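You operate a simulated robot arm through the tools that you are given. There is no shell and no other tool. Be economical: measure what you need, move in short steps, check, and stop when the job is done.

Carry out the task below with a simulated two-armed robot. There is one attempt and no reset: what you move stays moved.

## Task
Take the tall carton marked mats and leave it on the wide flat weight with green ring. Put the square tin with teal lid on the top of the steel table. Put the tin that says "reference" from the top of the middle shelf under the hood on the wide flat weight with blue ring. Put the carton marked rolls on the top of the grey pad. Take the square tin with yellow lid on the top of the white counter and put it away on the second shelf from the bottom of the open rack. Take the dull brown pan and put it on top of the grade card with yellow loop. Do these in any order. Set down upright: tall carton marked mats, square tin with teal lid, carton marked rolls, square tin with yellow lid.

It is judged by the outcome, as a careful person would: the job done as asked, and still so three seconds after it is handed in. It fails if anything else is knocked over, pushed out of place, dropped, spilled or broken. A push-on lid holds only when it is set on centred and level and pressed home; a screw cap is set on level and turned clockwise until tight.

## Robot
Two 6-joint arms with three-finger grippers on one trunk, on a base that drives. Base frame: it is fixed to the floor where the robot stands at the start and does not move with it; the origin is under the middle of the robot, x ahead of it, y to its left, z up. Units: m, rad, N and s.
The left shoulder is at the start at [0.04, 0.147, 1.099], the right one opposite. With the tool pointing down near the work surface each hand reaches from about 0.18 to 0.38 m from the robot's upright axis, wherever it stands, measured 20 degrees to its own side. Places, roughly: carton marked rolls [0.5, 1, 1]; dull brown pan (6x6x3 cm) [-2.5, 3.8, 0.8]; grade card with yellow loop [-1.5, 1.5, 0.75]; round tin marked reference, round tin with teal ba [0.5, 1.25, 0.5]; second shelf of the open rack [0.8, 3, 0.5]; square tin with teal lid (6x6x9 cm) [0.5, 1.5, 0.9]; square tin with yellow lid (6x6x9 cm) [0.6, 1.9, 0.9]; top of the grey pad (18x16 cm) [-3.68, 1.84, 0.8]; top of the steel table [-3.8, 1.7, 0.8]; wide flat weight with blue ring [0.5, 1.5, 0.5]; wide flat weight with green ring [-3.25, 1.5, 0.75]. Payload 2.69 kg a hand.
The TCP of each hand is the grasp point between the finger pads, 0.029 m short of the fingertips. In the tool frame z runs along the fingers and y along their closing line. Largest opening 0.12 m; the body of the gripper starts 0.078 m behind the TCP.
Orientation is that of the tool frame in the base frame, as [roll, pitch, yaw] about the fixed x, y, z axes, in that order (R = Rz(yaw) Ry(pitch) Rx(roll)). With the fingers straight down and closing along the base's y, the tool's x points along the base's -x, its y along +y and its z along -z.

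## Interface
- The arms move only by the tool apply_moves. It takes "left_commands", "right_commands" or both (then of equal length, played together; a hand with none holds still); each is a list that holds one entry, the list of rows, each a list of 7 numbers: the shift along the tool's x, y, z in units of 250 mm (1.0 is 250 mm), then the turn, a rotation vector about the tool's x, y, z in units of 60 degrees (1.0 is 60 degrees), then the gripper command, from -1 (shut) to 1 (fully open), values between in proportion. In form: [[[dx, dy, dz, ax, ay, az, jaw], ...]]. A call has 1 to 12 rows; each row is the pose to reach, as a shift and turn from the pose commanded when the call began, along the tool's axes at that moment. A call with a number of a shift or a turn outside -1 to 1 is refused whole. Each row takes 0.2 s and may step no farther than 0.05 m and 0.15 rad from the row before; otherwise, or with a gripper value out of range, the whole call is refused. Where a pose cannot be reached the arm comes as near as it can. A force on the tool above 40 N (or 10 N above the force at the start of the call, whichever is more), or a blocked arm, ends the call early, and 0.2 s more pass. Each finger halts on what it meets, pressing with about 26 N; the grip force reading is that of the motor and also rises with nothing between the fingers. The clock runs only during rows and for 0.2 s after the last one: add rows that repeat a pose to give the fingers time. It gives the time, the measured TCP pose, the force on the tool (base axes), the opening and the grip force at its end, in the units of the frame above (readings bear some noise), with the torque about the TCP (base axes, N m) and any sound that the robot's microphone picked up.
- Cameras (640 x 400 px; columns grow to the right, rows downward): "scene" is now at [0.0798, -0.0026, 1.2885]; the picture's right is [-0.05, -1.00, 0.00], its down [-0.91, 0.04, -0.41] and it looks along [0.41, -0.02, -0.91] (base axes); focal length 296 px, centre (320, 200). "left" rides on the left gripper at [0.063, 0, -0.104] in its tool frame; the picture's right is [-0.01, 1.00, 0.00], its down [-0.83, 0.00, -0.56] and it looks along [-0.56, 0.00, 0.83] (tool axes); focal length 275 px, centre (320, 200). "right" rides on the right gripper at [0.063, 0, -0.104] in its tool frame; the picture's right is [0.01, 1.00, 0.00], its down [-0.83, 0.00, -0.56] and it looks along [-0.56, 0.00, 0.83] (tool axes); focal length 275 px, centre (320, 200). There is no depth. A picture from a camera that has moved, and an enlarged one, comes with that camera's place and axes in the base frame and with its lens.
- snapshot(camera): a new picture of that camera. It takes no simulated time.
- move_column(by): slides the trunk up (or, below 0, down) by that many m; the arms and the scene camera ride with it, the base frame stays. It gives what a move gives, with no picture.
- steer(legs): drives the robot by 1 to 6 legs, each [ahead, turn to the left] in m and rad, along the robot's own axes; the way and the turn of a leg run together, so that a leg with both is an arc; at most 1.5 m and 3.142 rad a leg. The arms and the cameras ride along, it lands a little off, and it stops where it bumps. It gives what a move gives.
- aim_head(pan, tilt): turns the head with the scene camera to pan (to the left, within 1.501 rad either way) and tilt (down, from -0.506 to 1.204), counted from straight ahead of the robot. It gives what a move gives.
- zoom(camera, box): a new picture of the part [left, top, right, bottom] of that camera's present view, enlarged. It takes no simulated time.
- sign_off(): hands the job in; it is judged then, once.

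Go step by step. Nothing tells you exact positions but the pictures and the camera data: compare them with the known pose of the tool, close in by small moves and look again before you grip or let go. The budget is 186 turns and 166 pictures, counting those below and the enlarged ones. Unless the task says otherwise, let go and move clear before handing in, and close with one line.

The tools are called after "Request:" as a command line: name --argument value ..., lists and objects as JSON in quotes. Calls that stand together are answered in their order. apply_moves: Moves the arms, as the interface text tells. Its arguments: {"type":"object","properties":{"left_commands":{"type":"array","items":{"type":"array","items":{"type":"array","items":{"type":"number"}}}},"right_commands":{"type":"array","items":{"type":"array","items":{"type":"array","items":{"type":"number"}}}}},"required":[]} The other tools are called the same way: move_column (by) slides the trunk up or down; steer (legs) drives the base; aim_head (pan, tilt) turns the head that bears the scene camera; snapshot (camera) takes a picture; zoom (camera, box) takes an enlarged picture of a part of a camera's view; sign_off () hands the job in.

At the start:

```text
t: 0.0
left_position: [0.3242, 0.181, 0.6283]
left_tool_rot: [3.043, 0.044, 3.14]
left_wrist_force: [-0.3, 0.3, 0.1]
left_torque: [0.01, -0.03, -0.02]
left_opening: 0.1201
left_grip_force: 0.0
right_position: [0.2912, -0.1923, 0.6512]
right_tool_rot: [-3.066, 0.004, -3.14]
right_wrist_force: [-0.2, 0.0, -0.5]
right_torque: [0.02, 0.06, -0.01]
right_opening: 0.1199
right_grip_force: 0.0
trunk travel left (down, up): [-0.225, 0.272]
robot x, y, heading: [-0.001, 0.0034, -0.001]
head pan, tilt: [-0.045, 1.143]
```

scene: 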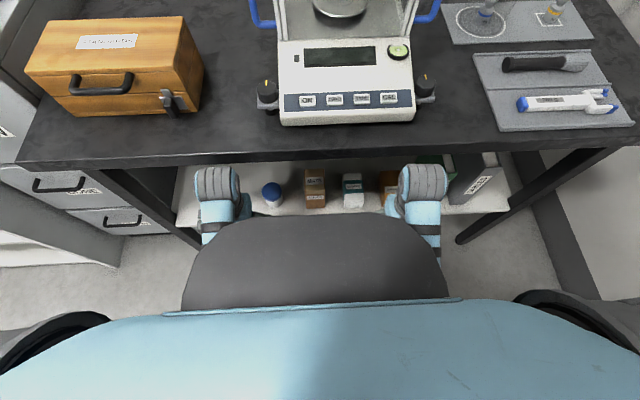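
right: 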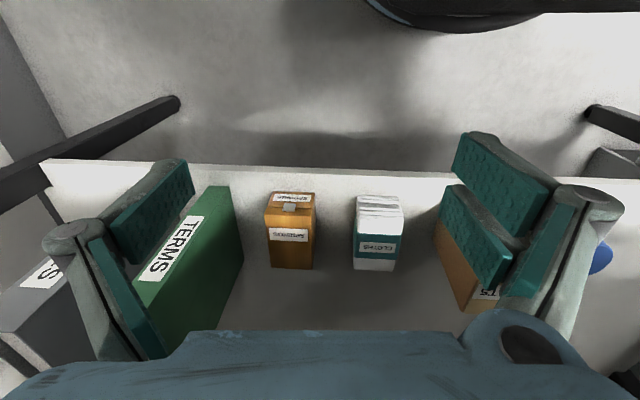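
left: 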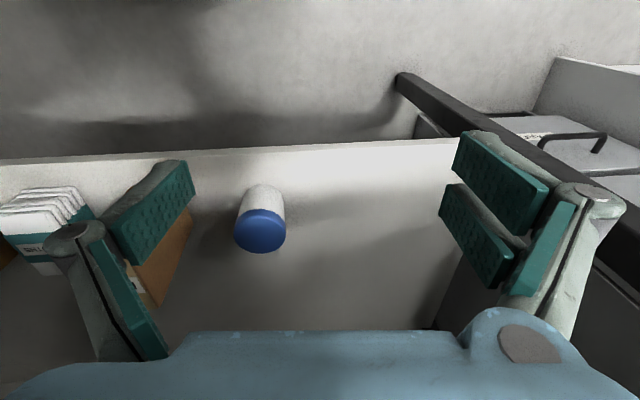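

I stand in front of a dark bench with a low shelf under it. First I look around with the head to find the places.

Request:
aim_head --pan 1.2 --tilt 0.4

Request:
snapshot --camera "scene"

Request:
aim_head --pan 0.3 --tilt 0.4

Request:
snapshot --camera "scene"

```text
t: 1.4
left_position: [0.325, 0.1807, 0.6275]
left_tool_rot: [3.041, 0.046, 3.141]
left_wrist_force: [-0.3, 0.0, -0.4]
left_torque: [-0.03, -0.02, 0.03]
left_opening: 0.1204
left_grip_force: 0.1
right_position: [0.2915, -0.1926, 0.6499]
right_tool_rot: [-3.065, 0.002, -3.139]
right_wrist_force: [-0.1, 0.6, -1.3]
right_torque: [0.03, -0.02, 0.0]
right_opening: 0.1199
right_grip_force: 0.1
trunk travel left (down, up): [-0.225, 0.272]
robot x, y, heading: [0.0014, -0.0009, -0.002]
head pan, tilt: [1.201, 0.4]
```

```text
162 pictures are left
camera scene: at [0.0535, 0.0865, 1.348], right [0.93, -0.36, 0.0], down [-0.14, -0.36, -0.92], along [0.33, 0.86, -0.39], focal length 296 px, centre (320, 200)
```

scene: 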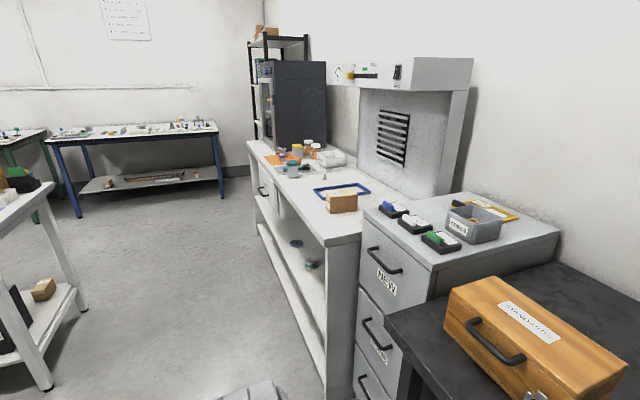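

```text
t: 2.6
left_position: [0.3255, 0.1812, 0.6282]
left_tool_rot: [3.041, 0.045, -3.141]
left_wrist_force: [0.6, 0.1, -0.4]
left_torque: [-0.01, 0.0, 0.0]
left_opening: 0.1202
left_grip_force: 0.0
right_position: [0.2923, -0.1928, 0.6504]
right_tool_rot: [-3.066, 0.004, -3.139]
right_wrist_force: [0.9, 0.3, 0.2]
right_torque: [0.0, 0.0, 0.04]
right_opening: 0.1204
right_grip_force: 0.1
trunk travel left (down, up): [-0.225, 0.272]
robot x, y, heading: [-0.0011, 0.0017, -0.002]
head pan, tilt: [0.3, 0.4]
```

```text
161 pictures are left
camera scene: at [0.1083, 0.0277, 1.3481], right [0.3, -0.95, 0.0], down [-0.37, -0.12, -0.92], along [0.88, 0.27, -0.39], focal length 296 px, centre (320, 200)
```

scene: 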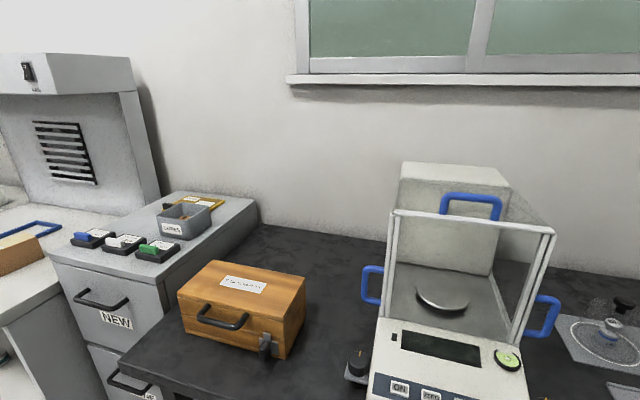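

The white counter is ahead-left, the rack behind it, other tables on the left. I check whether the brown carton under this bench is "mats".

Request:
aim_head --pan 0 --tilt 1.143

Request:
zoom --camera "scene" --box '[160, 150, 540, 260]'

Request:
zoom --camera "right" --box '[220, 150, 640, 350]'

Request:
aim_head --pan 1.5 --tilt 0.3

Request:
snapshot --camera "scene"

```text
t: 3.7
left_position: [0.3244, 0.182, 0.6277]
left_tool_rot: [3.04, 0.045, 3.14]
left_wrist_force: [-0.2, 0.1, 0.2]
left_torque: [0.04, -0.02, -0.02]
left_opening: 0.12
left_grip_force: 0.1
right_position: [0.2921, -0.193, 0.6507]
right_tool_rot: [-3.065, 0.003, -3.139]
right_wrist_force: [-0.4, -0.2, 0.5]
right_torque: [0.0, 0.02, 0.01]
right_opening: 0.1199
right_grip_force: 0.1
trunk travel left (down, up): [-0.225, 0.272]
robot x, y, heading: [0.0006, -0.0006, -0.001]
head pan, tilt: [0.0, 1.143]
```

```text
1.68 times, centred on (350, 205) of scene
camera zoom: at [0.08, 0.0002, 1.2886], right [0.0, -1.0, 0.0], down [-0.91, 0.0, -0.42], along [0.42, 0.0, -0.91], focal length 498 px, centre (270, 192)
```

zoom: 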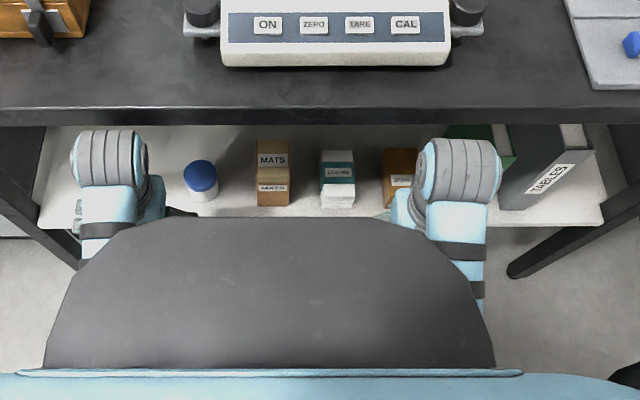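

```text
1.52 times, centred on (430, 250) of right
camera zoom: at [0.2279, -0.1856, 0.7537], right [-0.01, 1.0, -0.08], down [0.83, 0.05, 0.56], along [0.56, -0.06, -0.83], focal length 420 px, centre (152, 124)
```

zoom: 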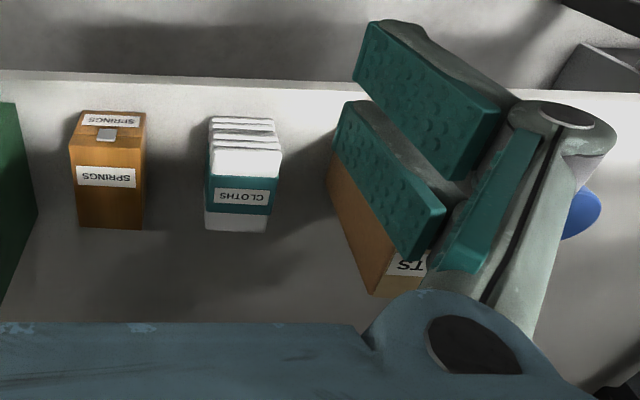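

```text
t: 5.3
left_position: [0.3269, 0.1811, 0.6284]
left_tool_rot: [3.041, 0.046, 3.141]
left_wrist_force: [-0.8, 0.2, -0.6]
left_torque: [0.02, 0.01, 0.03]
left_opening: 0.1199
left_grip_force: 0.0
right_position: [0.2909, -0.1927, 0.6515]
right_tool_rot: [-3.063, 0.004, -3.14]
right_wrist_force: [-1.0, -0.3, 0.2]
right_torque: [0.0, 0.01, 0.02]
right_opening: 0.1204
right_grip_force: 0.1
trunk travel left (down, up): [-0.225, 0.272]
robot x, y, heading: [-0.003, 0.0014, -0.001]
head pan, tilt: [1.499, 0.3]
```

```text
158 pictures are left
camera scene: at [0.0266, 0.0933, 1.3573], right [1.0, -0.07, 0.0], down [-0.02, -0.3, -0.96], along [0.07, 0.95, -0.3], focal length 296 px, centre (320, 200)
```

scene: 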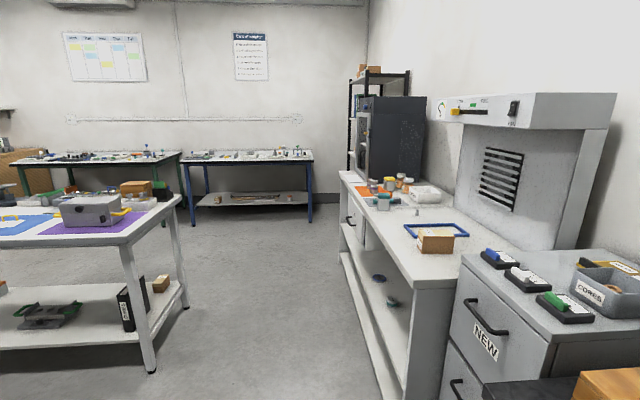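

The mats carton stands under the bench between the blue-capped jar and the cloths. I take the left hand's view with its pose to triangulate the shelf height.

Request:
zoom --camera "left" --box '[0, 100, 480, 400]'

```text
1.33 times, centred on (240, 250) of left
camera zoom: at [0.2574, 0.1701, 0.729], right [0.0, 0.99, 0.1], down [0.8, -0.06, 0.59], along [0.59, 0.08, -0.8], focal length 367 px, centre (427, 133)
```

zoom: 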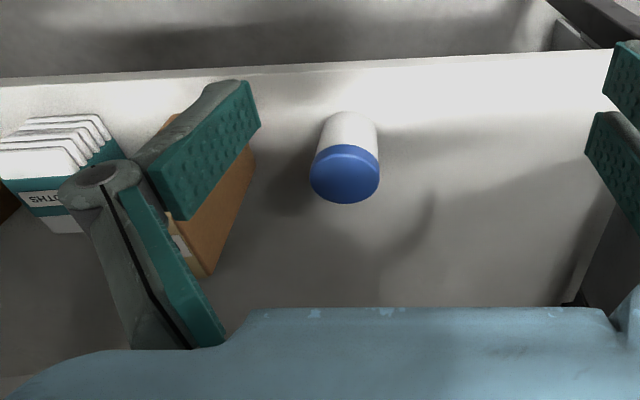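

The low shelf is at about z 0.42 with its front edge at x 0.41. The carton is about 5.5 cm wide, 11 cm tall, centred near (0.49, -0.006). I lower the trunk a bit, level the left hand and bring it to the middle, with the right hand moving aside.

Request:
move_column --by -0.1

Request:
apply_moves --left_commands '[[[0, -0.15, 0, 0.095, 0, 0, 1], [0, -0.3, 0, 0.095, 0, 0, 1], [0, -0.45, 0, 0.095, 0, 0, 1], [0, -0.6, 0, 0.095, 0, 0, 1], [0, -0.74, 0, 0.095, 0, 0, 1]]]' --right_commands '[[[0, -0.1, 0, 0, 0, 0, 1], [0, -0.2, 0, 0, 0, 0, 1], [0, -0.3, 0, 0, 0, 0, 1], [0, -0.4, 0, 0, 0, 0, 1], [0, -0.4, 0, 0, 0, 0, 1]]]'

```text
t: 6.7
left_position: [0.3272, 0.1823, 0.5484]
left_tool_rot: [3.04, 0.052, -3.141]
left_wrist_force: [-0.4, 0.2, -0.2]
left_torque: [0.02, -0.01, 0.04]
left_opening: 0.1199
left_grip_force: 0.1
right_position: [0.2932, -0.1919, 0.569]
right_tool_rot: [-3.064, 0.005, -3.14]
right_wrist_force: [-0.1, 0.9, -0.9]
right_torque: [-0.04, 0.03, 0.03]
right_opening: 0.1199
right_grip_force: 0.0
trunk travel left (down, up): [-0.125, 0.372]
robot x, y, heading: [-0.0028, -0.0005, 0.003]
head pan, tilt: [1.499, 0.3]
```

```text
t: 7.3
left_position: [0.3394, 0.1923, 0.5421]
left_tool_rot: [2.979, 0.098, -3.141]
left_wrist_force: [-0.1, -0.3, -0.5]
left_torque: [0.01, -0.01, 0.0]
left_opening: 0.1201
left_grip_force: 0.1
left hand out of reach, approached as far as the arm can: row 3
right_position: [0.2901, -0.1482, 0.5746]
right_tool_rot: [3.014, -0.002, 3.139]
right_wrist_force: [-0.6, -0.2, -0.3]
right_torque: [-0.02, 0.01, 0.03]
right_opening: 0.1203
right_grip_force: 0.1
trunk travel left (down, up): [-0.125, 0.372]
robot x, y, heading: [-0.0007, -0.0005, 0.001]
head pan, tilt: [1.499, 0.3]
stopped in row 3 (right hand): the arm was blocked; the commanded pose is now the measured one
```

Both hands were hindered, and they moved the wrong way. I look before doing anything more.

Request:
aim_head --pan 0 --tilt 1.0

Request:
snapshot --camera "scene"

Request:
snapshot --camera "left"

```text
t: 8.9
left_position: [0.3425, 0.1917, 0.5451]
left_tool_rot: [2.98, 0.104, 3.141]
left_wrist_force: [0.9, -0.8, 0.1]
left_torque: [0.0, -0.02, -0.01]
left_opening: 0.1197
left_grip_force: 0.0
right_position: [0.2906, -0.1483, 0.5749]
right_tool_rot: [3.014, 0.0, 3.137]
right_wrist_force: [0.7, -0.4, 0.7]
right_torque: [0.02, -0.01, 0.0]
right_opening: 0.1204
right_grip_force: 0.1
trunk travel left (down, up): [-0.125, 0.372]
robot x, y, heading: [-0.0011, -0.0021, 0.002]
head pan, tilt: [0.0, 1.0]
```

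```text
156 pictures are left
camera scene: at [0.0884, 0.0002, 1.2156], right [0.0, -1.0, 0.0], down [-0.84, 0.0, -0.54], along [0.54, 0.0, -0.84], focal length 296 px, centre (320, 200)
```

scene: 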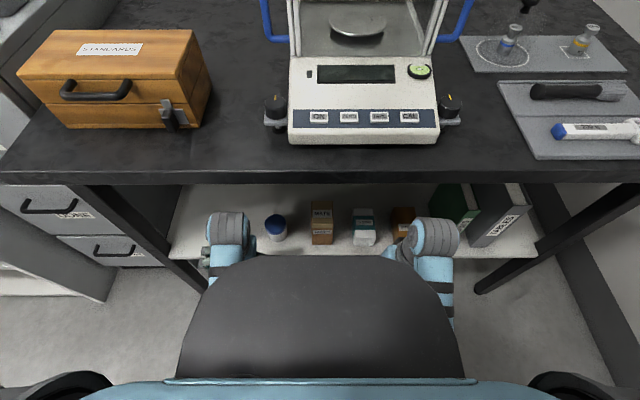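

```text
155 pictures are left
camera left: at [0.2688, 0.1744, 0.6413], right [-0.01, 0.99, 0.16], down [0.77, -0.09, 0.63], along [0.64, 0.13, -0.76], focal length 275 px, centre (320, 200)
```

left: 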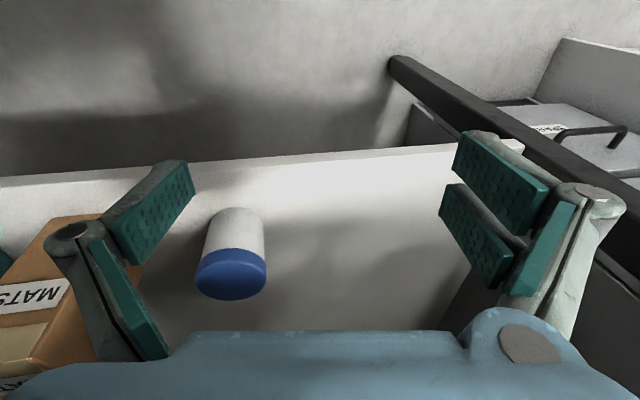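

The arms have little room here. I back off from the bench and put the trunk up again, then test the reach in free space.

Request:
steer --legs '[[-0.35, 0]]'

Request:
apply_moves --left_commands '[[[0, 0, 0, 0.15, 0, 0, 1], [0.1, 0, -0.1, 0.15, 0, 0, 1], [0.1, -0.15, -0.1, 0.15, 0, 0, 1], [0.1, -0.15, -0.1, 0.15, 0, 0, 1]]]'

Request:
apply_moves --right_commands '[[[0, 0, 0, -0.12, 0, 0, 1], [0, 0, 0, -0.12, 0, 0, 1], [0, -0.15, 0, -0.12, 0, 0, 1], [0, -0.2, 0, -0.12, 0, 0, 1]]]'

```text
t: 11.1
left_position: [-0.0017, 0.1931, 0.547]
left_tool_rot: [2.979, 0.108, 3.141]
left_wrist_force: [0.4, 0.5, 0.0]
left_torque: [-0.02, -0.04, 0.02]
left_opening: 0.1201
left_grip_force: 0.0
right_position: [-0.0545, -0.1487, 0.5758]
right_tool_rot: [3.015, 0.002, 3.137]
right_wrist_force: [0.3, -0.3, 0.1]
right_torque: [0.02, -0.03, 0.03]
right_opening: 0.1202
right_grip_force: 0.0
trunk travel left (down, up): [-0.125, 0.372]
robot x, y, heading: [-0.3448, 0.002, -0.003]
head pan, tilt: [0.0, 1.0]
```

```text
refused: row 1 steps farther than a row can; nothing moved
```

```text
t: 11.9
left_position: [0.0012, 0.1925, 0.5486]
left_tool_rot: [2.98, 0.116, 3.139]
left_wrist_force: [-0.8, -1.1, -0.5]
left_torque: [0.03, -0.01, -0.01]
left_opening: 0.1198
left_grip_force: 0.0
right_position: [-0.0511, -0.0774, 0.5945]
right_tool_rot: [2.672, 0.011, 3.128]
right_wrist_force: [0.2, -0.6, -0.2]
right_torque: [0.03, 0.01, 0.03]
right_opening: 0.1202
right_grip_force: 0.1
trunk travel left (down, up): [-0.125, 0.372]
robot x, y, heading: [-0.3435, 0.0027, -0.004]
head pan, tilt: [0.0, 1.0]
stopped in row 3 (right hand): the arm was blocked; the commanded pose is now the measured one
```

It looks as if the wrists turn while the upper arms are held; perhaps the low trunk position pinches them. I raise the trunk and try again.

Request:
move_column --by 0.15

Request:
apply_moves --right_commands '[[[0, 0, 0, 0.1, 0, 0, 1], [0, 0, 0, 0.2, 0, 0, 1], [0, 0, 0, 0.3, 0, 0, 1], [0, 0, 0, 0.4, 0, 0, 1]]]'

Request:
snapshot --camera "scene"

```text
t: 13.6
left_position: [0.0004, 0.1922, 0.6788]
left_tool_rot: [2.98, 0.111, 3.141]
left_wrist_force: [0.3, 0.4, -0.2]
left_torque: [0.0, 0.01, 0.02]
left_opening: 0.1199
left_grip_force: 0.1
right_position: [-0.0508, -0.0775, 0.7256]
right_tool_rot: [2.672, 0.01, 3.128]
right_wrist_force: [0.4, 0.4, -0.1]
right_torque: [-0.01, 0.03, 0.0]
right_opening: 0.1201
right_grip_force: 0.0
trunk travel left (down, up): [-0.275, 0.222]
robot x, y, heading: [-0.3453, -0.0026, -0.0]
head pan, tilt: [0.0, 1.0]
```

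```text
t: 14.3
left_position: [0.0009, 0.1908, 0.679]
left_tool_rot: [2.979, 0.111, 3.138]
left_wrist_force: [0.5, -0.1, 0.3]
left_torque: [0.02, -0.02, 0.01]
left_opening: 0.12
left_grip_force: 0.3
right_position: [-0.051, -0.1617, 0.7067]
right_tool_rot: [3.075, 0.013, 3.133]
right_wrist_force: [0.5, 0.0, -0.6]
right_torque: [-0.01, -0.03, -0.02]
right_opening: 0.1197
right_grip_force: 0.1
right hand out of reach, approached as far as the arm can: row 3
trunk travel left (down, up): [-0.275, 0.222]
robot x, y, heading: [-0.347, 0.0021, -0.003]
head pan, tilt: [0.0, 1.0]
stopped in row 3 (right hand): the arm was blocked; the commanded pose is now the measured one
```

```text
154 pictures are left
camera scene: at [-0.2561, 0.0002, 1.3473], right [0.0, -1.0, 0.0], down [-0.84, 0.0, -0.54], along [0.54, 0.0, -0.84], focal length 296 px, centre (320, 200)
```

scene: 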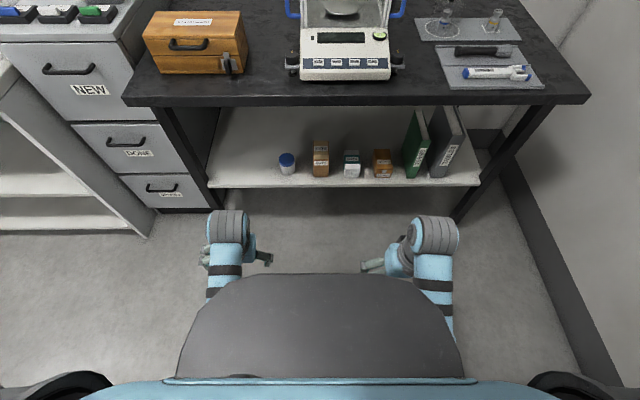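

Only the wrist moves. I test simple single motions to learn what the arm can do.

Request:
apply_moves --left_commands '[[[0, 0, -0.15, 0, 0, 0, 1], [0, 0, -0.3, 0, 0, 0, 1], [0, 0, -0.3, 0, 0, 0, 1]]]'

Request:
apply_moves --left_commands '[[[0, 0.1, 0, 0, 0, 0, 1], [0, 0.2, 0, 0, 0, 0, 1], [0, 0.2, 0, 0, 0, 0, 1]]]'

Request:
apply_moves --left_commands '[[[0, 0, 0, 0, 0, 0.1, 1], [0, 0, 0, 0, 0, 0.2, 1], [0, 0, 0, 0, 0, 0.2, 1]]]'

Request:
apply_moves --left_commands '[[[0, 0, 0, 0, -0.1, 0, 1], [0, 0, 0, 0, -0.2, 0, 1], [0, 0, 0, 0, -0.2, 0, 1]]]'

```text
t: 15.3
left_position: [-0.0131, 0.2278, 0.7473]
left_tool_rot: [2.866, 0.095, 3.138]
left_wrist_force: [0.5, 0.3, -0.2]
left_torque: [0.03, 0.01, -0.02]
left_opening: 0.1201
left_grip_force: 0.0
right_position: [-0.051, -0.1618, 0.7072]
right_tool_rot: [3.076, 0.012, 3.134]
right_wrist_force: [-0.7, -0.3, -0.3]
right_torque: [0.0, 0.02, 0.02]
right_opening: 0.12
right_grip_force: 0.1
trunk travel left (down, up): [-0.275, 0.222]
robot x, y, heading: [-0.3456, -0.0009, 0.002]
head pan, tilt: [0.0, 1.0]
stopped in row 3 (left hand): the arm was blocked; the commanded pose is now the measured one
```

```text
t: 16.1
left_position: [-0.0123, 0.2742, 0.751]
left_tool_rot: [2.866, 0.1, 3.137]
left_wrist_force: [-1.2, 0.5, -0.2]
left_torque: [0.0, -0.02, 0.04]
left_opening: 0.1199
left_grip_force: 0.0
left hand out of reach, approached as far as the arm can: row 2, 3
right_position: [-0.0516, -0.163, 0.7065]
right_tool_rot: [3.077, 0.013, 3.135]
right_wrist_force: [-0.7, -0.1, 0.4]
right_torque: [0.03, 0.02, 0.0]
right_opening: 0.12
right_grip_force: 0.2
trunk travel left (down, up): [-0.275, 0.222]
robot x, y, heading: [-0.3448, 0.0034, -0.002]
head pan, tilt: [0.0, 1.0]
```

```text
t: 16.9
left_position: [-0.0125, 0.2747, 0.7497]
left_tool_rot: [2.853, 0.041, 2.935]
left_wrist_force: [0.1, 0.0, -0.8]
left_torque: [-0.02, 0.02, 0.0]
left_opening: 0.1203
left_grip_force: 0.1
right_position: [-0.0523, -0.1618, 0.7065]
right_tool_rot: [3.076, 0.012, 3.135]
right_wrist_force: [0.6, 0.3, 0.6]
right_torque: [0.02, -0.05, 0.01]
right_opening: 0.12
right_grip_force: 0.0
trunk travel left (down, up): [-0.275, 0.222]
robot x, y, heading: [-0.3462, -0.0013, -0.006]
head pan, tilt: [0.0, 1.0]
```

```text
t: 17.7
left_position: [-0.0119, 0.2726, 0.7498]
left_tool_rot: [2.847, 0.241, 2.874]
left_wrist_force: [0.3, 0.2, 0.1]
left_torque: [0.0, -0.05, -0.02]
left_opening: 0.1199
left_grip_force: 0.2
right_position: [-0.0508, -0.1619, 0.7064]
right_tool_rot: [3.074, 0.011, 3.133]
right_wrist_force: [-0.5, 0.6, 0.1]
right_torque: [-0.01, 0.0, 0.02]
right_opening: 0.12
right_grip_force: 0.0
trunk travel left (down, up): [-0.275, 0.222]
robot x, y, heading: [-0.3446, 0.0005, 0.001]
head pan, tilt: [0.0, 1.0]
```

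Outward shift, yaw and pitch work; the rest is limited. I look down at the left arm itself.

Request:
aim_head --pan 0.9 --tilt 1.2

Request:
snapshot --camera "scene"

```text
t: 18.9
left_position: [-0.0124, 0.274, 0.7498]
left_tool_rot: [2.846, 0.241, 2.875]
left_wrist_force: [0.3, -0.3, -0.1]
left_torque: [-0.01, -0.01, 0.03]
left_opening: 0.1202
left_grip_force: 0.0
right_position: [-0.0512, -0.1616, 0.7068]
right_tool_rot: [3.077, 0.012, 3.134]
right_wrist_force: [0.1, 0.1, 0.2]
right_torque: [-0.01, 0.03, 0.01]
right_opening: 0.12
right_grip_force: 0.0
trunk travel left (down, up): [-0.275, 0.222]
robot x, y, heading: [-0.3455, 0.0014, -0.005]
head pan, tilt: [0.901, 1.201]
```

```text
153 pictures are left
camera scene: at [-0.2909, 0.0444, 1.3347], right [0.78, -0.62, 0.0], down [-0.58, -0.73, -0.36], along [0.23, 0.28, -0.93], focal length 296 px, centre (320, 200)
```

scene: 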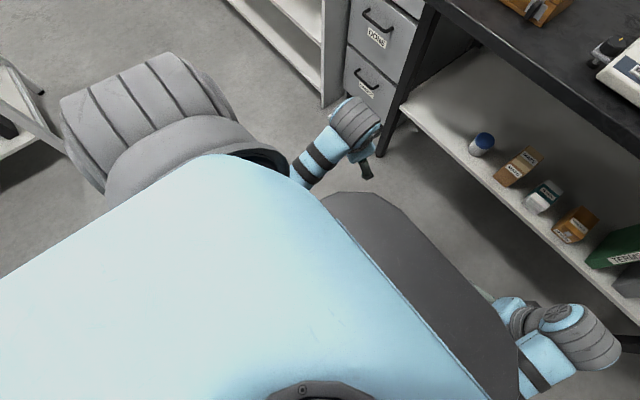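

I test a pure levelling turn on the left, and then an inward shift alone, in small steps.

Request:
apply_moves --left_commands '[[[0, 0, 0, 0.1, 0, 0, 1], [0, 0, 0, 0.2, 0, 0, 1], [0, 0, 0, 0.27, 0, 0, 1], [0, 0, 0, 0.27, 0, 0, 1]]]'

Request:
apply_moves --left_commands '[[[0, -0.1, 0, 0, 0, 0, 1], [0, -0.2, 0, 0, 0, 0, 1], [0, -0.2, 0, 0, 0, 0, 1], [0, -0.2, 0, 0, 0, 0, 1]]]'

Request:
snapshot --camera "scene"

```text
t: 19.9
left_position: [-0.0125, 0.2729, 0.7488]
left_tool_rot: [3.13, 0.239, 2.872]
left_wrist_force: [-0.3, 0.4, -0.5]
left_torque: [0.01, 0.0, 0.0]
left_opening: 0.1201
left_grip_force: 0.0
right_position: [-0.0511, -0.161, 0.706]
right_tool_rot: [3.075, 0.013, 3.134]
right_wrist_force: [0.7, 1.0, -0.3]
right_torque: [0.01, 0.0, 0.03]
right_opening: 0.1201
right_grip_force: 0.1
trunk travel left (down, up): [-0.275, 0.222]
robot x, y, heading: [-0.3447, 0.0068, -0.005]
head pan, tilt: [0.901, 1.201]
```

```text
t: 20.9
left_position: [-0.0259, 0.2268, 0.7498]
left_tool_rot: [3.129, 0.239, 2.875]
left_wrist_force: [-0.3, 0.4, -0.3]
left_torque: [0.04, 0.0, -0.06]
left_opening: 0.1199
left_grip_force: 0.1
right_position: [-0.0515, -0.1617, 0.7076]
right_tool_rot: [3.076, 0.012, 3.135]
right_wrist_force: [0.5, 0.3, 0.3]
right_torque: [0.01, 0.02, 0.01]
right_opening: 0.1199
right_grip_force: 0.0
trunk travel left (down, up): [-0.275, 0.222]
robot x, y, heading: [-0.3433, -0.0009, -0.003]
head pan, tilt: [0.901, 1.201]
```

```text
152 pictures are left
camera scene: at [-0.291, 0.0443, 1.3347], right [0.78, -0.62, 0.0], down [-0.58, -0.73, -0.36], along [0.23, 0.28, -0.93], focal length 296 px, centre (320, 200)
```

scene: 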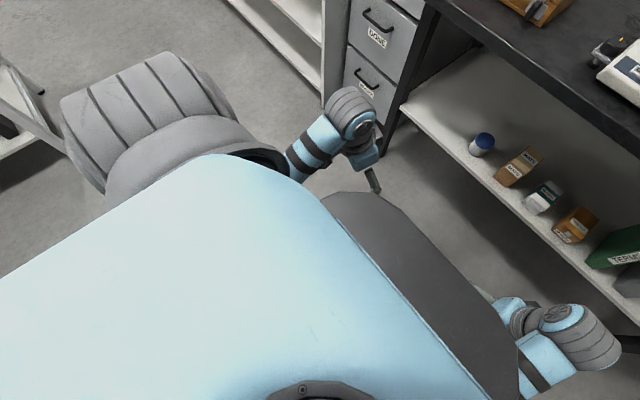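

The arm works now; the start pose was near a bad wrist configuration. I pitch the left hand to about 45° forward and set its yaw straight.

Request:
apply_moves --left_commands '[[[0, 0, 0, 0, 0, -0.13, 1], [0, 0, 0, 0, 0, -0.255, 1]]]'

Request:
apply_moves --left_commands '[[[0, 0, 0, 0, -0.13, 0, 1], [0, 0, 0, 0, -0.26, 0, 1], [0, 0, 0, 0, -0.39, 0, 1], [0, 0, 0, 0, -0.52, 0, 1]]]'

```text
t: 21.5
left_position: [-0.0254, 0.2251, 0.7503]
left_tool_rot: [-3.088, 0.235, -3.131]
left_wrist_force: [-0.8, 0.3, -0.2]
left_torque: [0.01, -0.01, -0.01]
left_opening: 0.1201
left_grip_force: 0.1
right_position: [-0.0514, -0.162, 0.7068]
right_tool_rot: [3.076, 0.014, 3.135]
right_wrist_force: [-0.1, -0.2, 0.5]
right_torque: [-0.01, 0.01, 0.0]
right_opening: 0.1201
right_grip_force: 0.0
trunk travel left (down, up): [-0.275, 0.222]
robot x, y, heading: [-0.3436, 0.0041, -0.008]
head pan, tilt: [0.901, 1.201]
```

```text
t: 22.5
left_position: [-0.0244, 0.226, 0.7503]
left_tool_rot: [-3.071, 0.782, -3.095]
left_wrist_force: [-0.3, 0.8, -0.1]
left_torque: [-0.01, -0.02, 0.0]
left_opening: 0.1198
left_grip_force: 0.0
right_position: [-0.0526, -0.1619, 0.7072]
right_tool_rot: [3.074, 0.012, 3.133]
right_wrist_force: [0.8, -0.4, 0.0]
right_torque: [0.01, 0.0, 0.01]
right_opening: 0.1199
right_grip_force: 0.1
trunk travel left (down, up): [-0.275, 0.222]
robot x, y, heading: [-0.3485, -0.0011, -0.002]
head pan, tilt: [0.901, 1.201]
```

Good. Next I test extending forward and inward.

Request:
apply_moves --left_commands '[[[-0.1, -0.08, 0.1, 0, 0, 0, 1], [-0.2, -0.16, 0.2, 0, 0, 0, 1], [-0.3, -0.24, 0.3, 0, 0, 0, 1], [-0.4, -0.3, 0.4, 0, 0, 0, 1], [-0.4, -0.3, 0.4, 0, 0, 0, 1]]]'

Request:
apply_moves --left_commands '[[[0.1, 0, 0.1, 0, 0, 0, 1], [0.2, 0, 0.2, 0, 0, 0, 1], [0.3, 0, 0.3, 0, 0, 0, 1], [0.4, 0, 0.4, 0, 0, 0, 1], [0.5, 0, 0.5, 0, 0, 0, 1]]]'

```text
t: 23.7
left_position: [0.1195, 0.1587, 0.7553]
left_tool_rot: [-3.098, 0.784, -3.117]
left_wrist_force: [-0.1, -0.2, 0.4]
left_torque: [0.01, 0.0, 0.04]
left_opening: 0.1201
left_grip_force: 0.1
right_position: [-0.0529, -0.1618, 0.7076]
right_tool_rot: [3.075, 0.013, 3.136]
right_wrist_force: [0.4, -0.6, 0.0]
right_torque: [0.01, -0.01, -0.01]
right_opening: 0.12
right_grip_force: 0.0
trunk travel left (down, up): [-0.275, 0.222]
robot x, y, heading: [-0.3426, 0.0001, -0.001]
head pan, tilt: [0.901, 1.201]
```

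```text
t: 24.9
left_position: [0.1219, 0.1466, 0.5828]
left_tool_rot: [-3.082, 0.8, -3.103]
left_wrist_force: [0.5, -0.3, 0.7]
left_torque: [-0.02, 0.02, -0.01]
left_opening: 0.1198
left_grip_force: 0.1
right_position: [-0.0519, -0.1617, 0.7098]
right_tool_rot: [3.074, 0.012, 3.135]
right_wrist_force: [0.6, -0.1, 0.1]
right_torque: [0.02, -0.01, 0.0]
right_opening: 0.1198
right_grip_force: 0.0
trunk travel left (down, up): [-0.275, 0.222]
robot x, y, heading: [-0.3437, 0.0069, -0.002]
head pan, tilt: [0.901, 1.201]
```

The hand reaches (0.47, 0.15) ahead of the robot at 45°. I sidestep the base to bring the left hand in line with the mats carton.

Request:
steer --legs '[[0, -0.6], [0.27, 0], [0, 0.6]]'

Request:
snapshot --camera "left"

```text
t: 30.1
left_position: [0.3417, 0.0124, 0.5847]
left_tool_rot: [-3.078, 0.805, -3.063]
left_wrist_force: [-0.2, 0.2, -0.2]
left_torque: [0.0, -0.03, 0.01]
left_opening: 0.12
left_grip_force: 0.0
right_position: [0.1733, -0.3003, 0.7067]
right_tool_rot: [3.078, 0.01, -3.114]
right_wrist_force: [-0.4, 0.3, -0.7]
right_torque: [-0.04, 0.0, -0.01]
right_opening: 0.1201
right_grip_force: 0.0
trunk travel left (down, up): [-0.275, 0.222]
robot x, y, heading: [-0.1262, -0.1503, 0.034]
head pan, tilt: [0.901, 1.201]
```

```text
151 pictures are left
camera left: at [0.2229, 0.0098, 0.6121], right [-0.03, 1.0, -0.04], down [0.17, 0.05, 0.98], along [0.98, 0.02, -0.17], focal length 275 px, centre (320, 200)
```

left: 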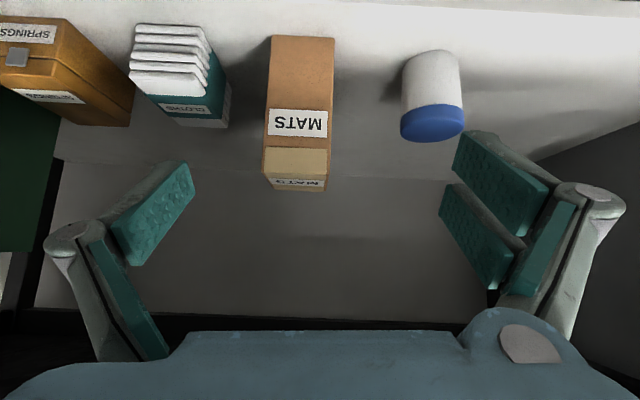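

I zoom in on the carton from both cameras to be sure of its faces.

Request:
zoom --camera "left" --box '[220, 20, 380, 210]'

Request:
aim_head --pan 0.3 --tilt 1.0

Request:
zoom --camera "scene" --box '[200, 120, 440, 270]'

```text
2.11 times, centred on (300, 115) of left
camera zoom: at [0.2229, 0.0098, 0.6121], right [-0.03, 1.0, -0.04], down [0.17, 0.05, 0.98], along [0.98, 0.02, -0.17], focal length 580 px, centre (362, 379)
```

zoom: 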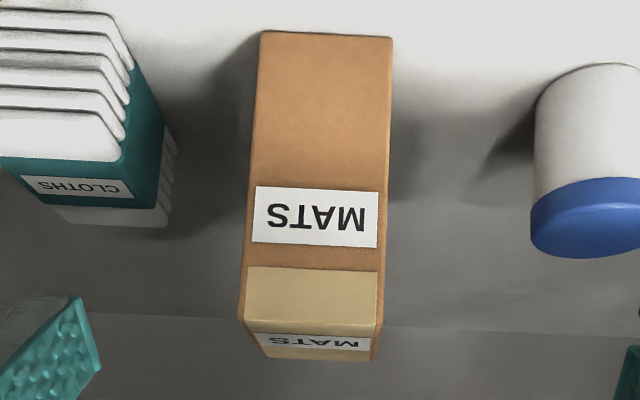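

```text
t: 31.1
left_position: [0.344, 0.0125, 0.5864]
left_tool_rot: [-3.076, 0.81, -3.061]
left_wrist_force: [0.4, -0.9, -0.7]
left_torque: [0.02, 0.0, 0.01]
left_opening: 0.1199
left_grip_force: 0.1
right_position: [0.1726, -0.3015, 0.7064]
right_tool_rot: [3.077, 0.011, -3.113]
right_wrist_force: [-0.5, 0.5, 0.1]
right_torque: [0.0, 0.0, 0.03]
right_opening: 0.1198
right_grip_force: 0.1
trunk travel left (down, up): [-0.275, 0.222]
robot x, y, heading: [-0.1268, -0.1478, 0.026]
head pan, tilt: [0.3, 1.0]
```

```text
2.67 times, centred on (320, 195) of scene
camera zoom: at [-0.0402, -0.1242, 1.3473], right [0.33, -0.94, 0.0], down [-0.8, -0.28, -0.54], along [0.51, 0.18, -0.84], focal length 788 px, centre (320, 213)
```

zoom: 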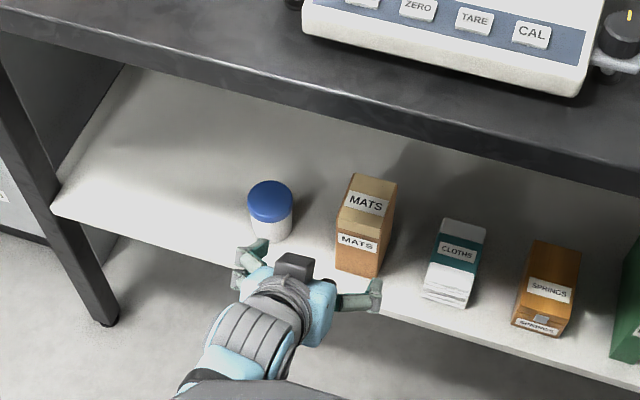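

The carton measures about 6 × 6.6 × 13.6 cm, centre (0.49, -0.005), top at z 0.55. I drive ahead 0.1 m, then check before going down.

Request:
steer --legs '[[0.1, -0.03]]'

Request:
snapshot --camera "left"

```text
t: 32.2
left_position: [0.4504, -0.0005, 0.5868]
left_tool_rot: [-3.077, 0.811, -3.095]
left_wrist_force: [0.5, 1.0, 0.0]
left_torque: [-0.01, 0.03, -0.02]
left_opening: 0.1196
left_grip_force: 0.2
right_position: [0.2671, -0.3076, 0.7068]
right_tool_rot: [3.078, 0.011, 3.136]
right_wrist_force: [0.3, -0.7, 0.6]
right_torque: [0.0, -0.04, 0.0]
right_opening: 0.1198
right_grip_force: 0.1
trunk travel left (down, up): [-0.275, 0.222]
robot x, y, heading: [-0.0323, -0.1459, 0.003]
head pan, tilt: [0.3, 1.0]
```

```text
148 pictures are left
camera left: at [0.3303, -0.0001, 0.6138], right [0.0, 1.0, -0.04], down [0.17, 0.04, 0.98], along [0.99, -0.01, -0.17], focal length 275 px, centre (320, 200)
```

left: 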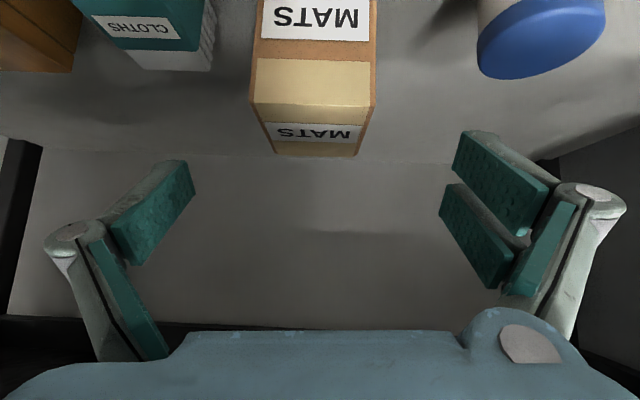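

I lower the fingers around the carton and close.

Request:
apply_moves --left_commands '[[[0.05, 0, 0.12, 0, 0, 0, 1], [0.1, 0, 0.24, 0, 0, 0, 1], [0.148, 0, 0.35, 0, 0, 0, 1], [0.148, 0, 0.35, 0, 0, 0, 1]]]'

Request:
snapshot --camera "left"

```text
t: 33.2
left_position: [0.463, -0.0024, 0.561]
left_tool_rot: [-3.091, 0.812, -3.093]
left_wrist_force: [-0.5, -0.3, -0.1]
left_torque: [0.01, -0.03, -0.03]
left_opening: 0.1199
left_grip_force: 0.0
left hand out of reach, approached as far as the arm can: row 1, 2, 3, 4
right_position: [0.2685, -0.3094, 0.7068]
right_tool_rot: [3.077, 0.01, 3.136]
right_wrist_force: [-0.3, 0.9, 0.4]
right_torque: [0.0, 0.0, 0.0]
right_opening: 0.1199
right_grip_force: 0.0
trunk travel left (down, up): [-0.275, 0.222]
robot x, y, heading: [-0.0284, -0.1467, 0.004]
head pan, tilt: [0.3, 1.0]
```

```text
147 pictures are left
camera left: at [0.344, -0.0033, 0.5869], right [-0.01, 1.0, -0.03], down [0.17, 0.03, 0.99], along [0.99, 0.0, -0.17], focal length 275 px, centre (320, 200)
```

left: 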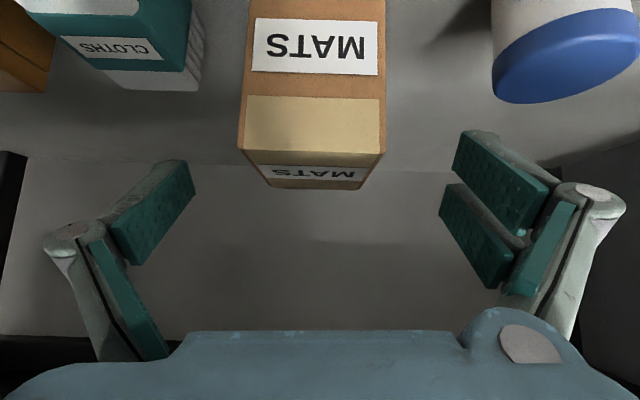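

The arm is at its stretch; I use the trunk and base for the rest: down 0.06, then ahead.

Request:
move_column --by -0.07

Request:
steer --legs '[[0.028, 0]]'

Request:
snapshot --camera "left"

```text
t: 34.3
left_position: [0.4839, -0.004, 0.5077]
left_tool_rot: [-3.082, 0.853, -3.088]
left_wrist_force: [0.2, -0.2, -0.1]
left_torque: [-0.01, 0.01, 0.0]
left_opening: 0.12
left_grip_force: 0.2
right_position: [0.2682, -0.3084, 0.6375]
right_tool_rot: [3.078, 0.011, 3.135]
right_wrist_force: [0.7, -0.3, -0.2]
right_torque: [0.04, 0.01, -0.02]
right_opening: 0.1201
right_grip_force: 0.0
trunk travel left (down, up): [-0.205, 0.292]
robot x, y, heading: [-0.0259, -0.1466, -0.003]
head pan, tilt: [0.3, 1.0]
```

```text
t: 35.3
left_position: [0.5158, -0.0034, 0.5114]
left_tool_rot: [-3.082, 0.859, -3.088]
left_wrist_force: [0.1, 0.4, 0.5]
left_torque: [-0.01, -0.01, 0.0]
left_opening: 0.12
left_grip_force: 0.1
right_position: [0.2957, -0.3092, 0.6367]
right_tool_rot: [3.079, 0.01, 3.136]
right_wrist_force: [0.6, 0.0, 0.0]
right_torque: [-0.03, 0.05, 0.02]
right_opening: 0.1201
right_grip_force: 0.1
trunk travel left (down, up): [-0.205, 0.292]
robot x, y, heading: [0.0061, -0.1454, 0.002]
head pan, tilt: [0.3, 1.0]
stopped in leg 1: the robot was blocked; the commanded pose is now the measured one
```

```text
146 pictures are left
camera left: at [0.3958, -0.005, 0.532], right [0.0, 1.0, -0.04], down [0.12, 0.04, 0.99], along [0.99, 0.0, -0.12], focal length 275 px, centre (320, 200)
```

left: 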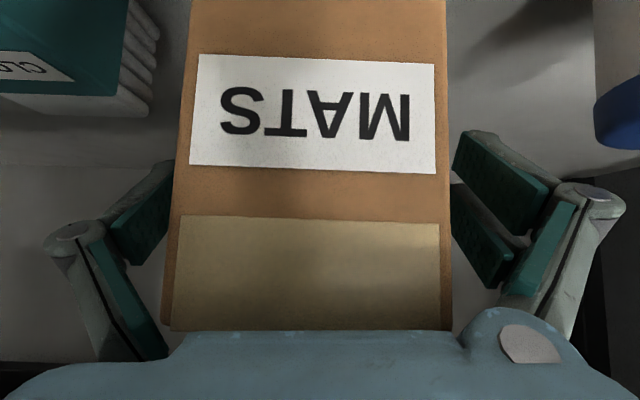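

I went slightly too far, with the palm nearly at the carton. I back 2 cm and then close.

Request:
steer --legs '[[-0.02, 0]]'

Request:
snapshot --camera "left"

```text
t: 36.1
left_position: [0.4955, -0.0048, 0.5108]
left_tool_rot: [-3.083, 0.859, -3.089]
left_wrist_force: [-0.3, 0.3, -0.2]
left_torque: [0.0, 0.0, 0.02]
left_opening: 0.1196
left_grip_force: 0.1
right_position: [0.2771, -0.3084, 0.6367]
right_tool_rot: [3.078, 0.011, 3.138]
right_wrist_force: [-0.4, 0.6, 1.0]
right_torque: [-0.01, 0.02, 0.01]
right_opening: 0.1199
right_grip_force: 0.1
trunk travel left (down, up): [-0.205, 0.292]
robot x, y, heading: [-0.0185, -0.1462, 0.002]
head pan, tilt: [0.3, 1.0]
```

```text
145 pictures are left
camera left: at [0.3759, -0.0045, 0.5319], right [0.0, 1.0, -0.04], down [0.12, 0.04, 0.99], along [0.99, 0.0, -0.12], focal length 275 px, centre (320, 200)
```

left: 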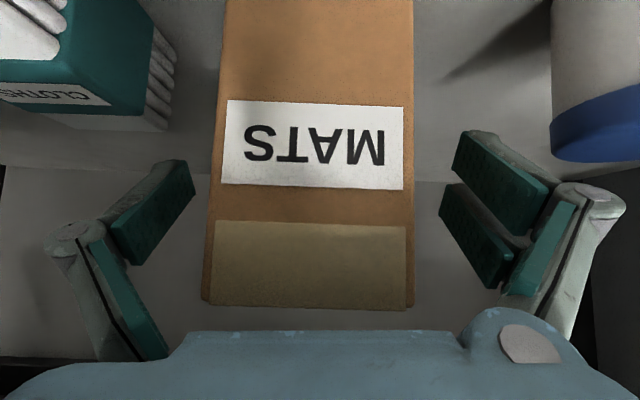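

The fingers straddle the carton. I close the grip.

Request:
apply_moves --left_commands '[[[0, 0, 0, 0, 0, 0, -1], [0, 0, 0, 0, 0, 0, -1], [0, 0, 0, 0, 0, 0, -1], [0, 0, 0, 0, 0, 0, -1]]]'

Request:
move_column --by 0.03

Request:
snapshot --camera "left"

```text
t: 37.1
left_position: [0.497, -0.0032, 0.5117]
left_tool_rot: [-3.082, 0.858, -3.089]
left_wrist_force: [0.5, 0.5, 2.0]
left_torque: [0.22, -0.01, -0.07]
left_opening: 0.0578
left_grip_force: 25.5
right_position: [0.277, -0.3091, 0.6373]
right_tool_rot: [3.077, 0.01, 3.138]
right_wrist_force: [0.3, 0.4, -0.6]
right_torque: [0.02, 0.01, -0.04]
right_opening: 0.1199
right_grip_force: 0.0
trunk travel left (down, up): [-0.205, 0.292]
robot x, y, heading: [-0.0175, -0.1467, 0.002]
head pan, tilt: [0.3, 1.0]
```

```text
t: 37.9
left_position: [0.4963, -0.004, 0.54]
left_tool_rot: [-3.083, 0.859, -3.088]
left_wrist_force: [-0.2, 0.6, -0.8]
left_torque: [0.0, -0.02, 0.01]
left_opening: 0.0576
left_grip_force: 25.8
right_position: [0.2766, -0.3092, 0.6674]
right_tool_rot: [3.079, 0.011, 3.137]
right_wrist_force: [-0.1, -0.1, -0.1]
right_torque: [-0.01, 0.0, -0.04]
right_opening: 0.1201
right_grip_force: 0.0
trunk travel left (down, up): [-0.235, 0.262]
robot x, y, heading: [-0.016, -0.1461, 0.002]
head pan, tilt: [0.3, 1.0]
```

```text
144 pictures are left
camera left: at [0.3754, -0.0045, 0.5621], right [0.0, 1.0, -0.04], down [0.12, 0.04, 0.99], along [0.99, 0.0, -0.12], focal length 275 px, centre (320, 200)
```

left: 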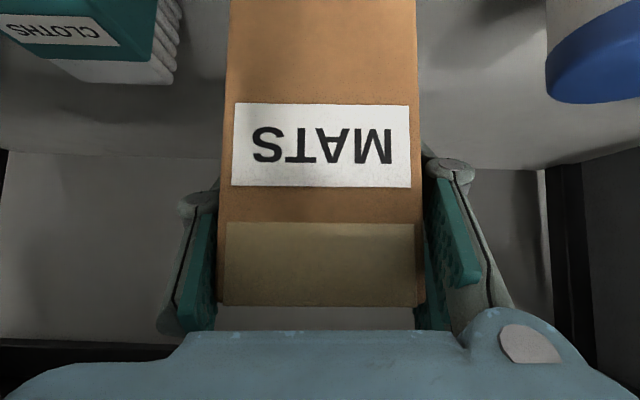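

Carton lifted. I back straight out of the bench.

Request:
steer --legs '[[-0.35, 0]]'

Request:
move_column --by 0.1

Request:
apply_moves --left_commands '[[[-0.05, 0, -0.15, 0, 0, 0, -1], [-0.1, 0, -0.3, 0, 0, 0, -1], [-0.15, 0, -0.45, 0, 0, 0, -1], [-0.2, 0, -0.6, 0, 0, 0, -1]]]' --right_commands '[[[0, 0, -0.05, 0, -0.13, 0, 1], [0, 0, -0.1, 0, -0.26, 0, 1], [0, 0, -0.15, 0, -0.39, 0, 1], [0, 0, -0.2, 0, -0.52, 0, 1]]]'

Request:
aim_head --pan 0.8 --tilt 0.5

Request:
snapshot --camera "scene"

```text
t: 40.1
left_position: [0.148, -0.0041, 0.5408]
left_tool_rot: [-3.082, 0.859, -3.089]
left_wrist_force: [0.3, 0.0, -2.0]
left_torque: [-0.02, -0.03, 0.03]
left_opening: 0.0576
left_grip_force: 26.0
right_position: [-0.0712, -0.3069, 0.666]
right_tool_rot: [3.077, 0.011, 3.137]
right_wrist_force: [0.1, -0.8, -0.1]
right_torque: [-0.02, -0.02, 0.0]
right_opening: 0.1197
right_grip_force: 0.1
trunk travel left (down, up): [-0.235, 0.262]
robot x, y, heading: [-0.3659, -0.147, -0.002]
head pan, tilt: [0.3, 1.0]
```

```text
t: 41.5
left_position: [0.1486, -0.0036, 0.6405]
left_tool_rot: [-3.081, 0.862, -3.091]
left_wrist_force: [-0.7, -0.8, -1.5]
left_torque: [0.0, 0.02, 0.0]
left_opening: 0.0577
left_grip_force: 25.8
right_position: [-0.0716, -0.3083, 0.7654]
right_tool_rot: [3.079, 0.011, 3.135]
right_wrist_force: [0.1, 0.9, 0.5]
right_torque: [-0.02, -0.03, 0.01]
right_opening: 0.1198
right_grip_force: 0.0
trunk travel left (down, up): [-0.335, 0.162]
robot x, y, heading: [-0.3677, -0.1461, 0.004]
head pan, tilt: [0.3, 1.0]
```

```text
t: 42.1
left_position: [0.1023, -0.0018, 0.7159]
left_tool_rot: [-3.085, 0.858, -3.096]
left_wrist_force: [-0.3, 0.0, -0.5]
left_torque: [0.02, 0.01, 0.01]
left_opening: 0.0579
left_grip_force: 25.8
right_position: [0.0052, -0.3309, 0.8484]
right_tool_rot: [3.138, 0.507, -3.132]
right_wrist_force: [0.2, -0.5, 0.4]
right_torque: [-0.01, -0.01, 0.0]
right_opening: 0.1201
right_grip_force: 0.1
trunk travel left (down, up): [-0.335, 0.162]
robot x, y, heading: [-0.361, -0.1474, 0.002]
head pan, tilt: [0.3, 1.0]
stopped in row 3 (right hand): the arm was blocked; the commanded pose is now the measured one
```

```text
t: 43.1
left_position: [0.1036, -0.0024, 0.7143]
left_tool_rot: [-3.085, 0.855, -3.095]
left_wrist_force: [0.2, 0.2, -0.9]
left_torque: [0.0, 0.03, 0.01]
left_opening: 0.0574
left_grip_force: 26.0
right_position: [0.0045, -0.3308, 0.8486]
right_tool_rot: [3.137, 0.506, -3.134]
right_wrist_force: [0.0, 0.0, 0.1]
right_torque: [-0.02, -0.01, 0.01]
right_opening: 0.1201
right_grip_force: 0.0
trunk travel left (down, up): [-0.335, 0.162]
robot x, y, heading: [-0.3652, -0.1483, 0.001]
head pan, tilt: [0.799, 0.499]
```

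```text
143 pictures are left
camera scene: at [-0.282, -0.0807, 1.4477], right [0.71, -0.7, 0.0], down [-0.34, -0.34, -0.88], along [0.61, 0.63, -0.48], focal length 296 px, centre (320, 200)
```

scene: 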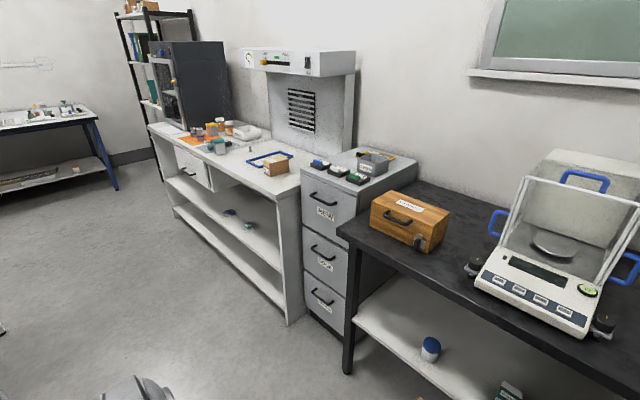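

Right hand is in a good configuration now too. I drive to face the white counter at the rolls carton.

Request:
steer --legs '[[0, 1.571], [1.3, 0], [0, -1.571]]'

Request:
aim_head --pan 0 --tilt 0.75

Request:
snapshot --camera "scene"

Request:
snapshot --camera "right"

```text
t: 57.4
left_position: [0.0709, 1.3705, 0.7154]
left_tool_rot: [-3.087, 0.855, -3.023]
left_wrist_force: [0.2, 0.4, -2.3]
left_torque: [-0.07, -0.03, 0.0]
left_opening: 0.0578
left_grip_force: 26.2
right_position: [-0.0035, 1.0366, 0.8463]
right_tool_rot: [3.141, 0.505, -3.062]
right_wrist_force: [0.1, 0.8, 0.8]
right_torque: [-0.01, -0.03, -0.01]
right_opening: 0.1201
right_grip_force: 0.1
trunk travel left (down, up): [-0.335, 0.162]
robot x, y, heading: [-0.3858, 1.1927, 0.067]
head pan, tilt: [0.799, 0.499]
```

```text
t: 58.5
left_position: [0.0707, 1.3722, 0.7156]
left_tool_rot: [-3.086, 0.857, -3.023]
left_wrist_force: [1.4, 0.4, -1.0]
left_torque: [-0.03, -0.01, -0.03]
left_opening: 0.0576
left_grip_force: 25.9
right_position: [-0.0045, 1.0363, 0.8478]
right_tool_rot: [3.138, 0.508, -3.06]
right_wrist_force: [0.1, -0.2, 0.5]
right_torque: [-0.01, 0.01, -0.01]
right_opening: 0.1198
right_grip_force: 0.1
trunk travel left (down, up): [-0.335, 0.162]
robot x, y, heading: [-0.3883, 1.1937, 0.069]
head pan, tilt: [0.0, 0.75]
```

```text
142 pictures are left
camera scene: at [-0.2838, 1.2016, 1.4258], right [0.07, -1.0, 0.0], down [-0.68, -0.05, -0.73], along [0.73, 0.05, -0.68], focal length 296 px, centre (320, 200)
```

scene: 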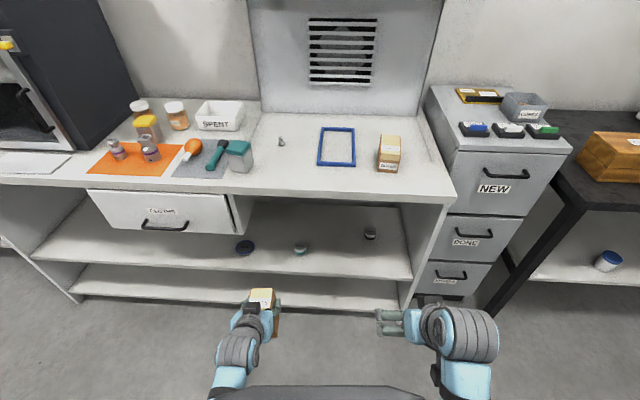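

```text
141 pictures are left
camera right: at [-0.1093, 1.0266, 0.9074], right [-0.09, 1.0, 0.0], down [0.46, 0.04, 0.89], along [0.89, 0.08, -0.46], focal length 275 px, centre (320, 200)
```

right: 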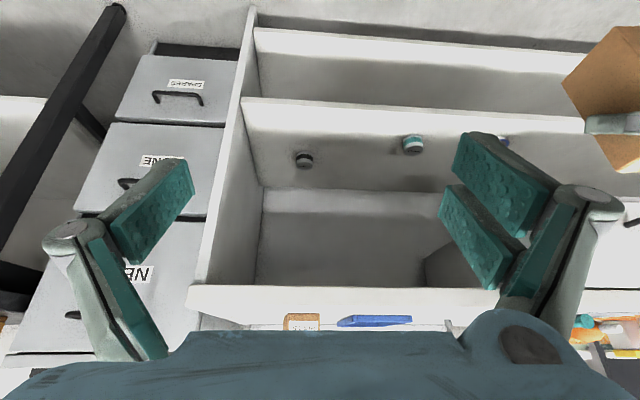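

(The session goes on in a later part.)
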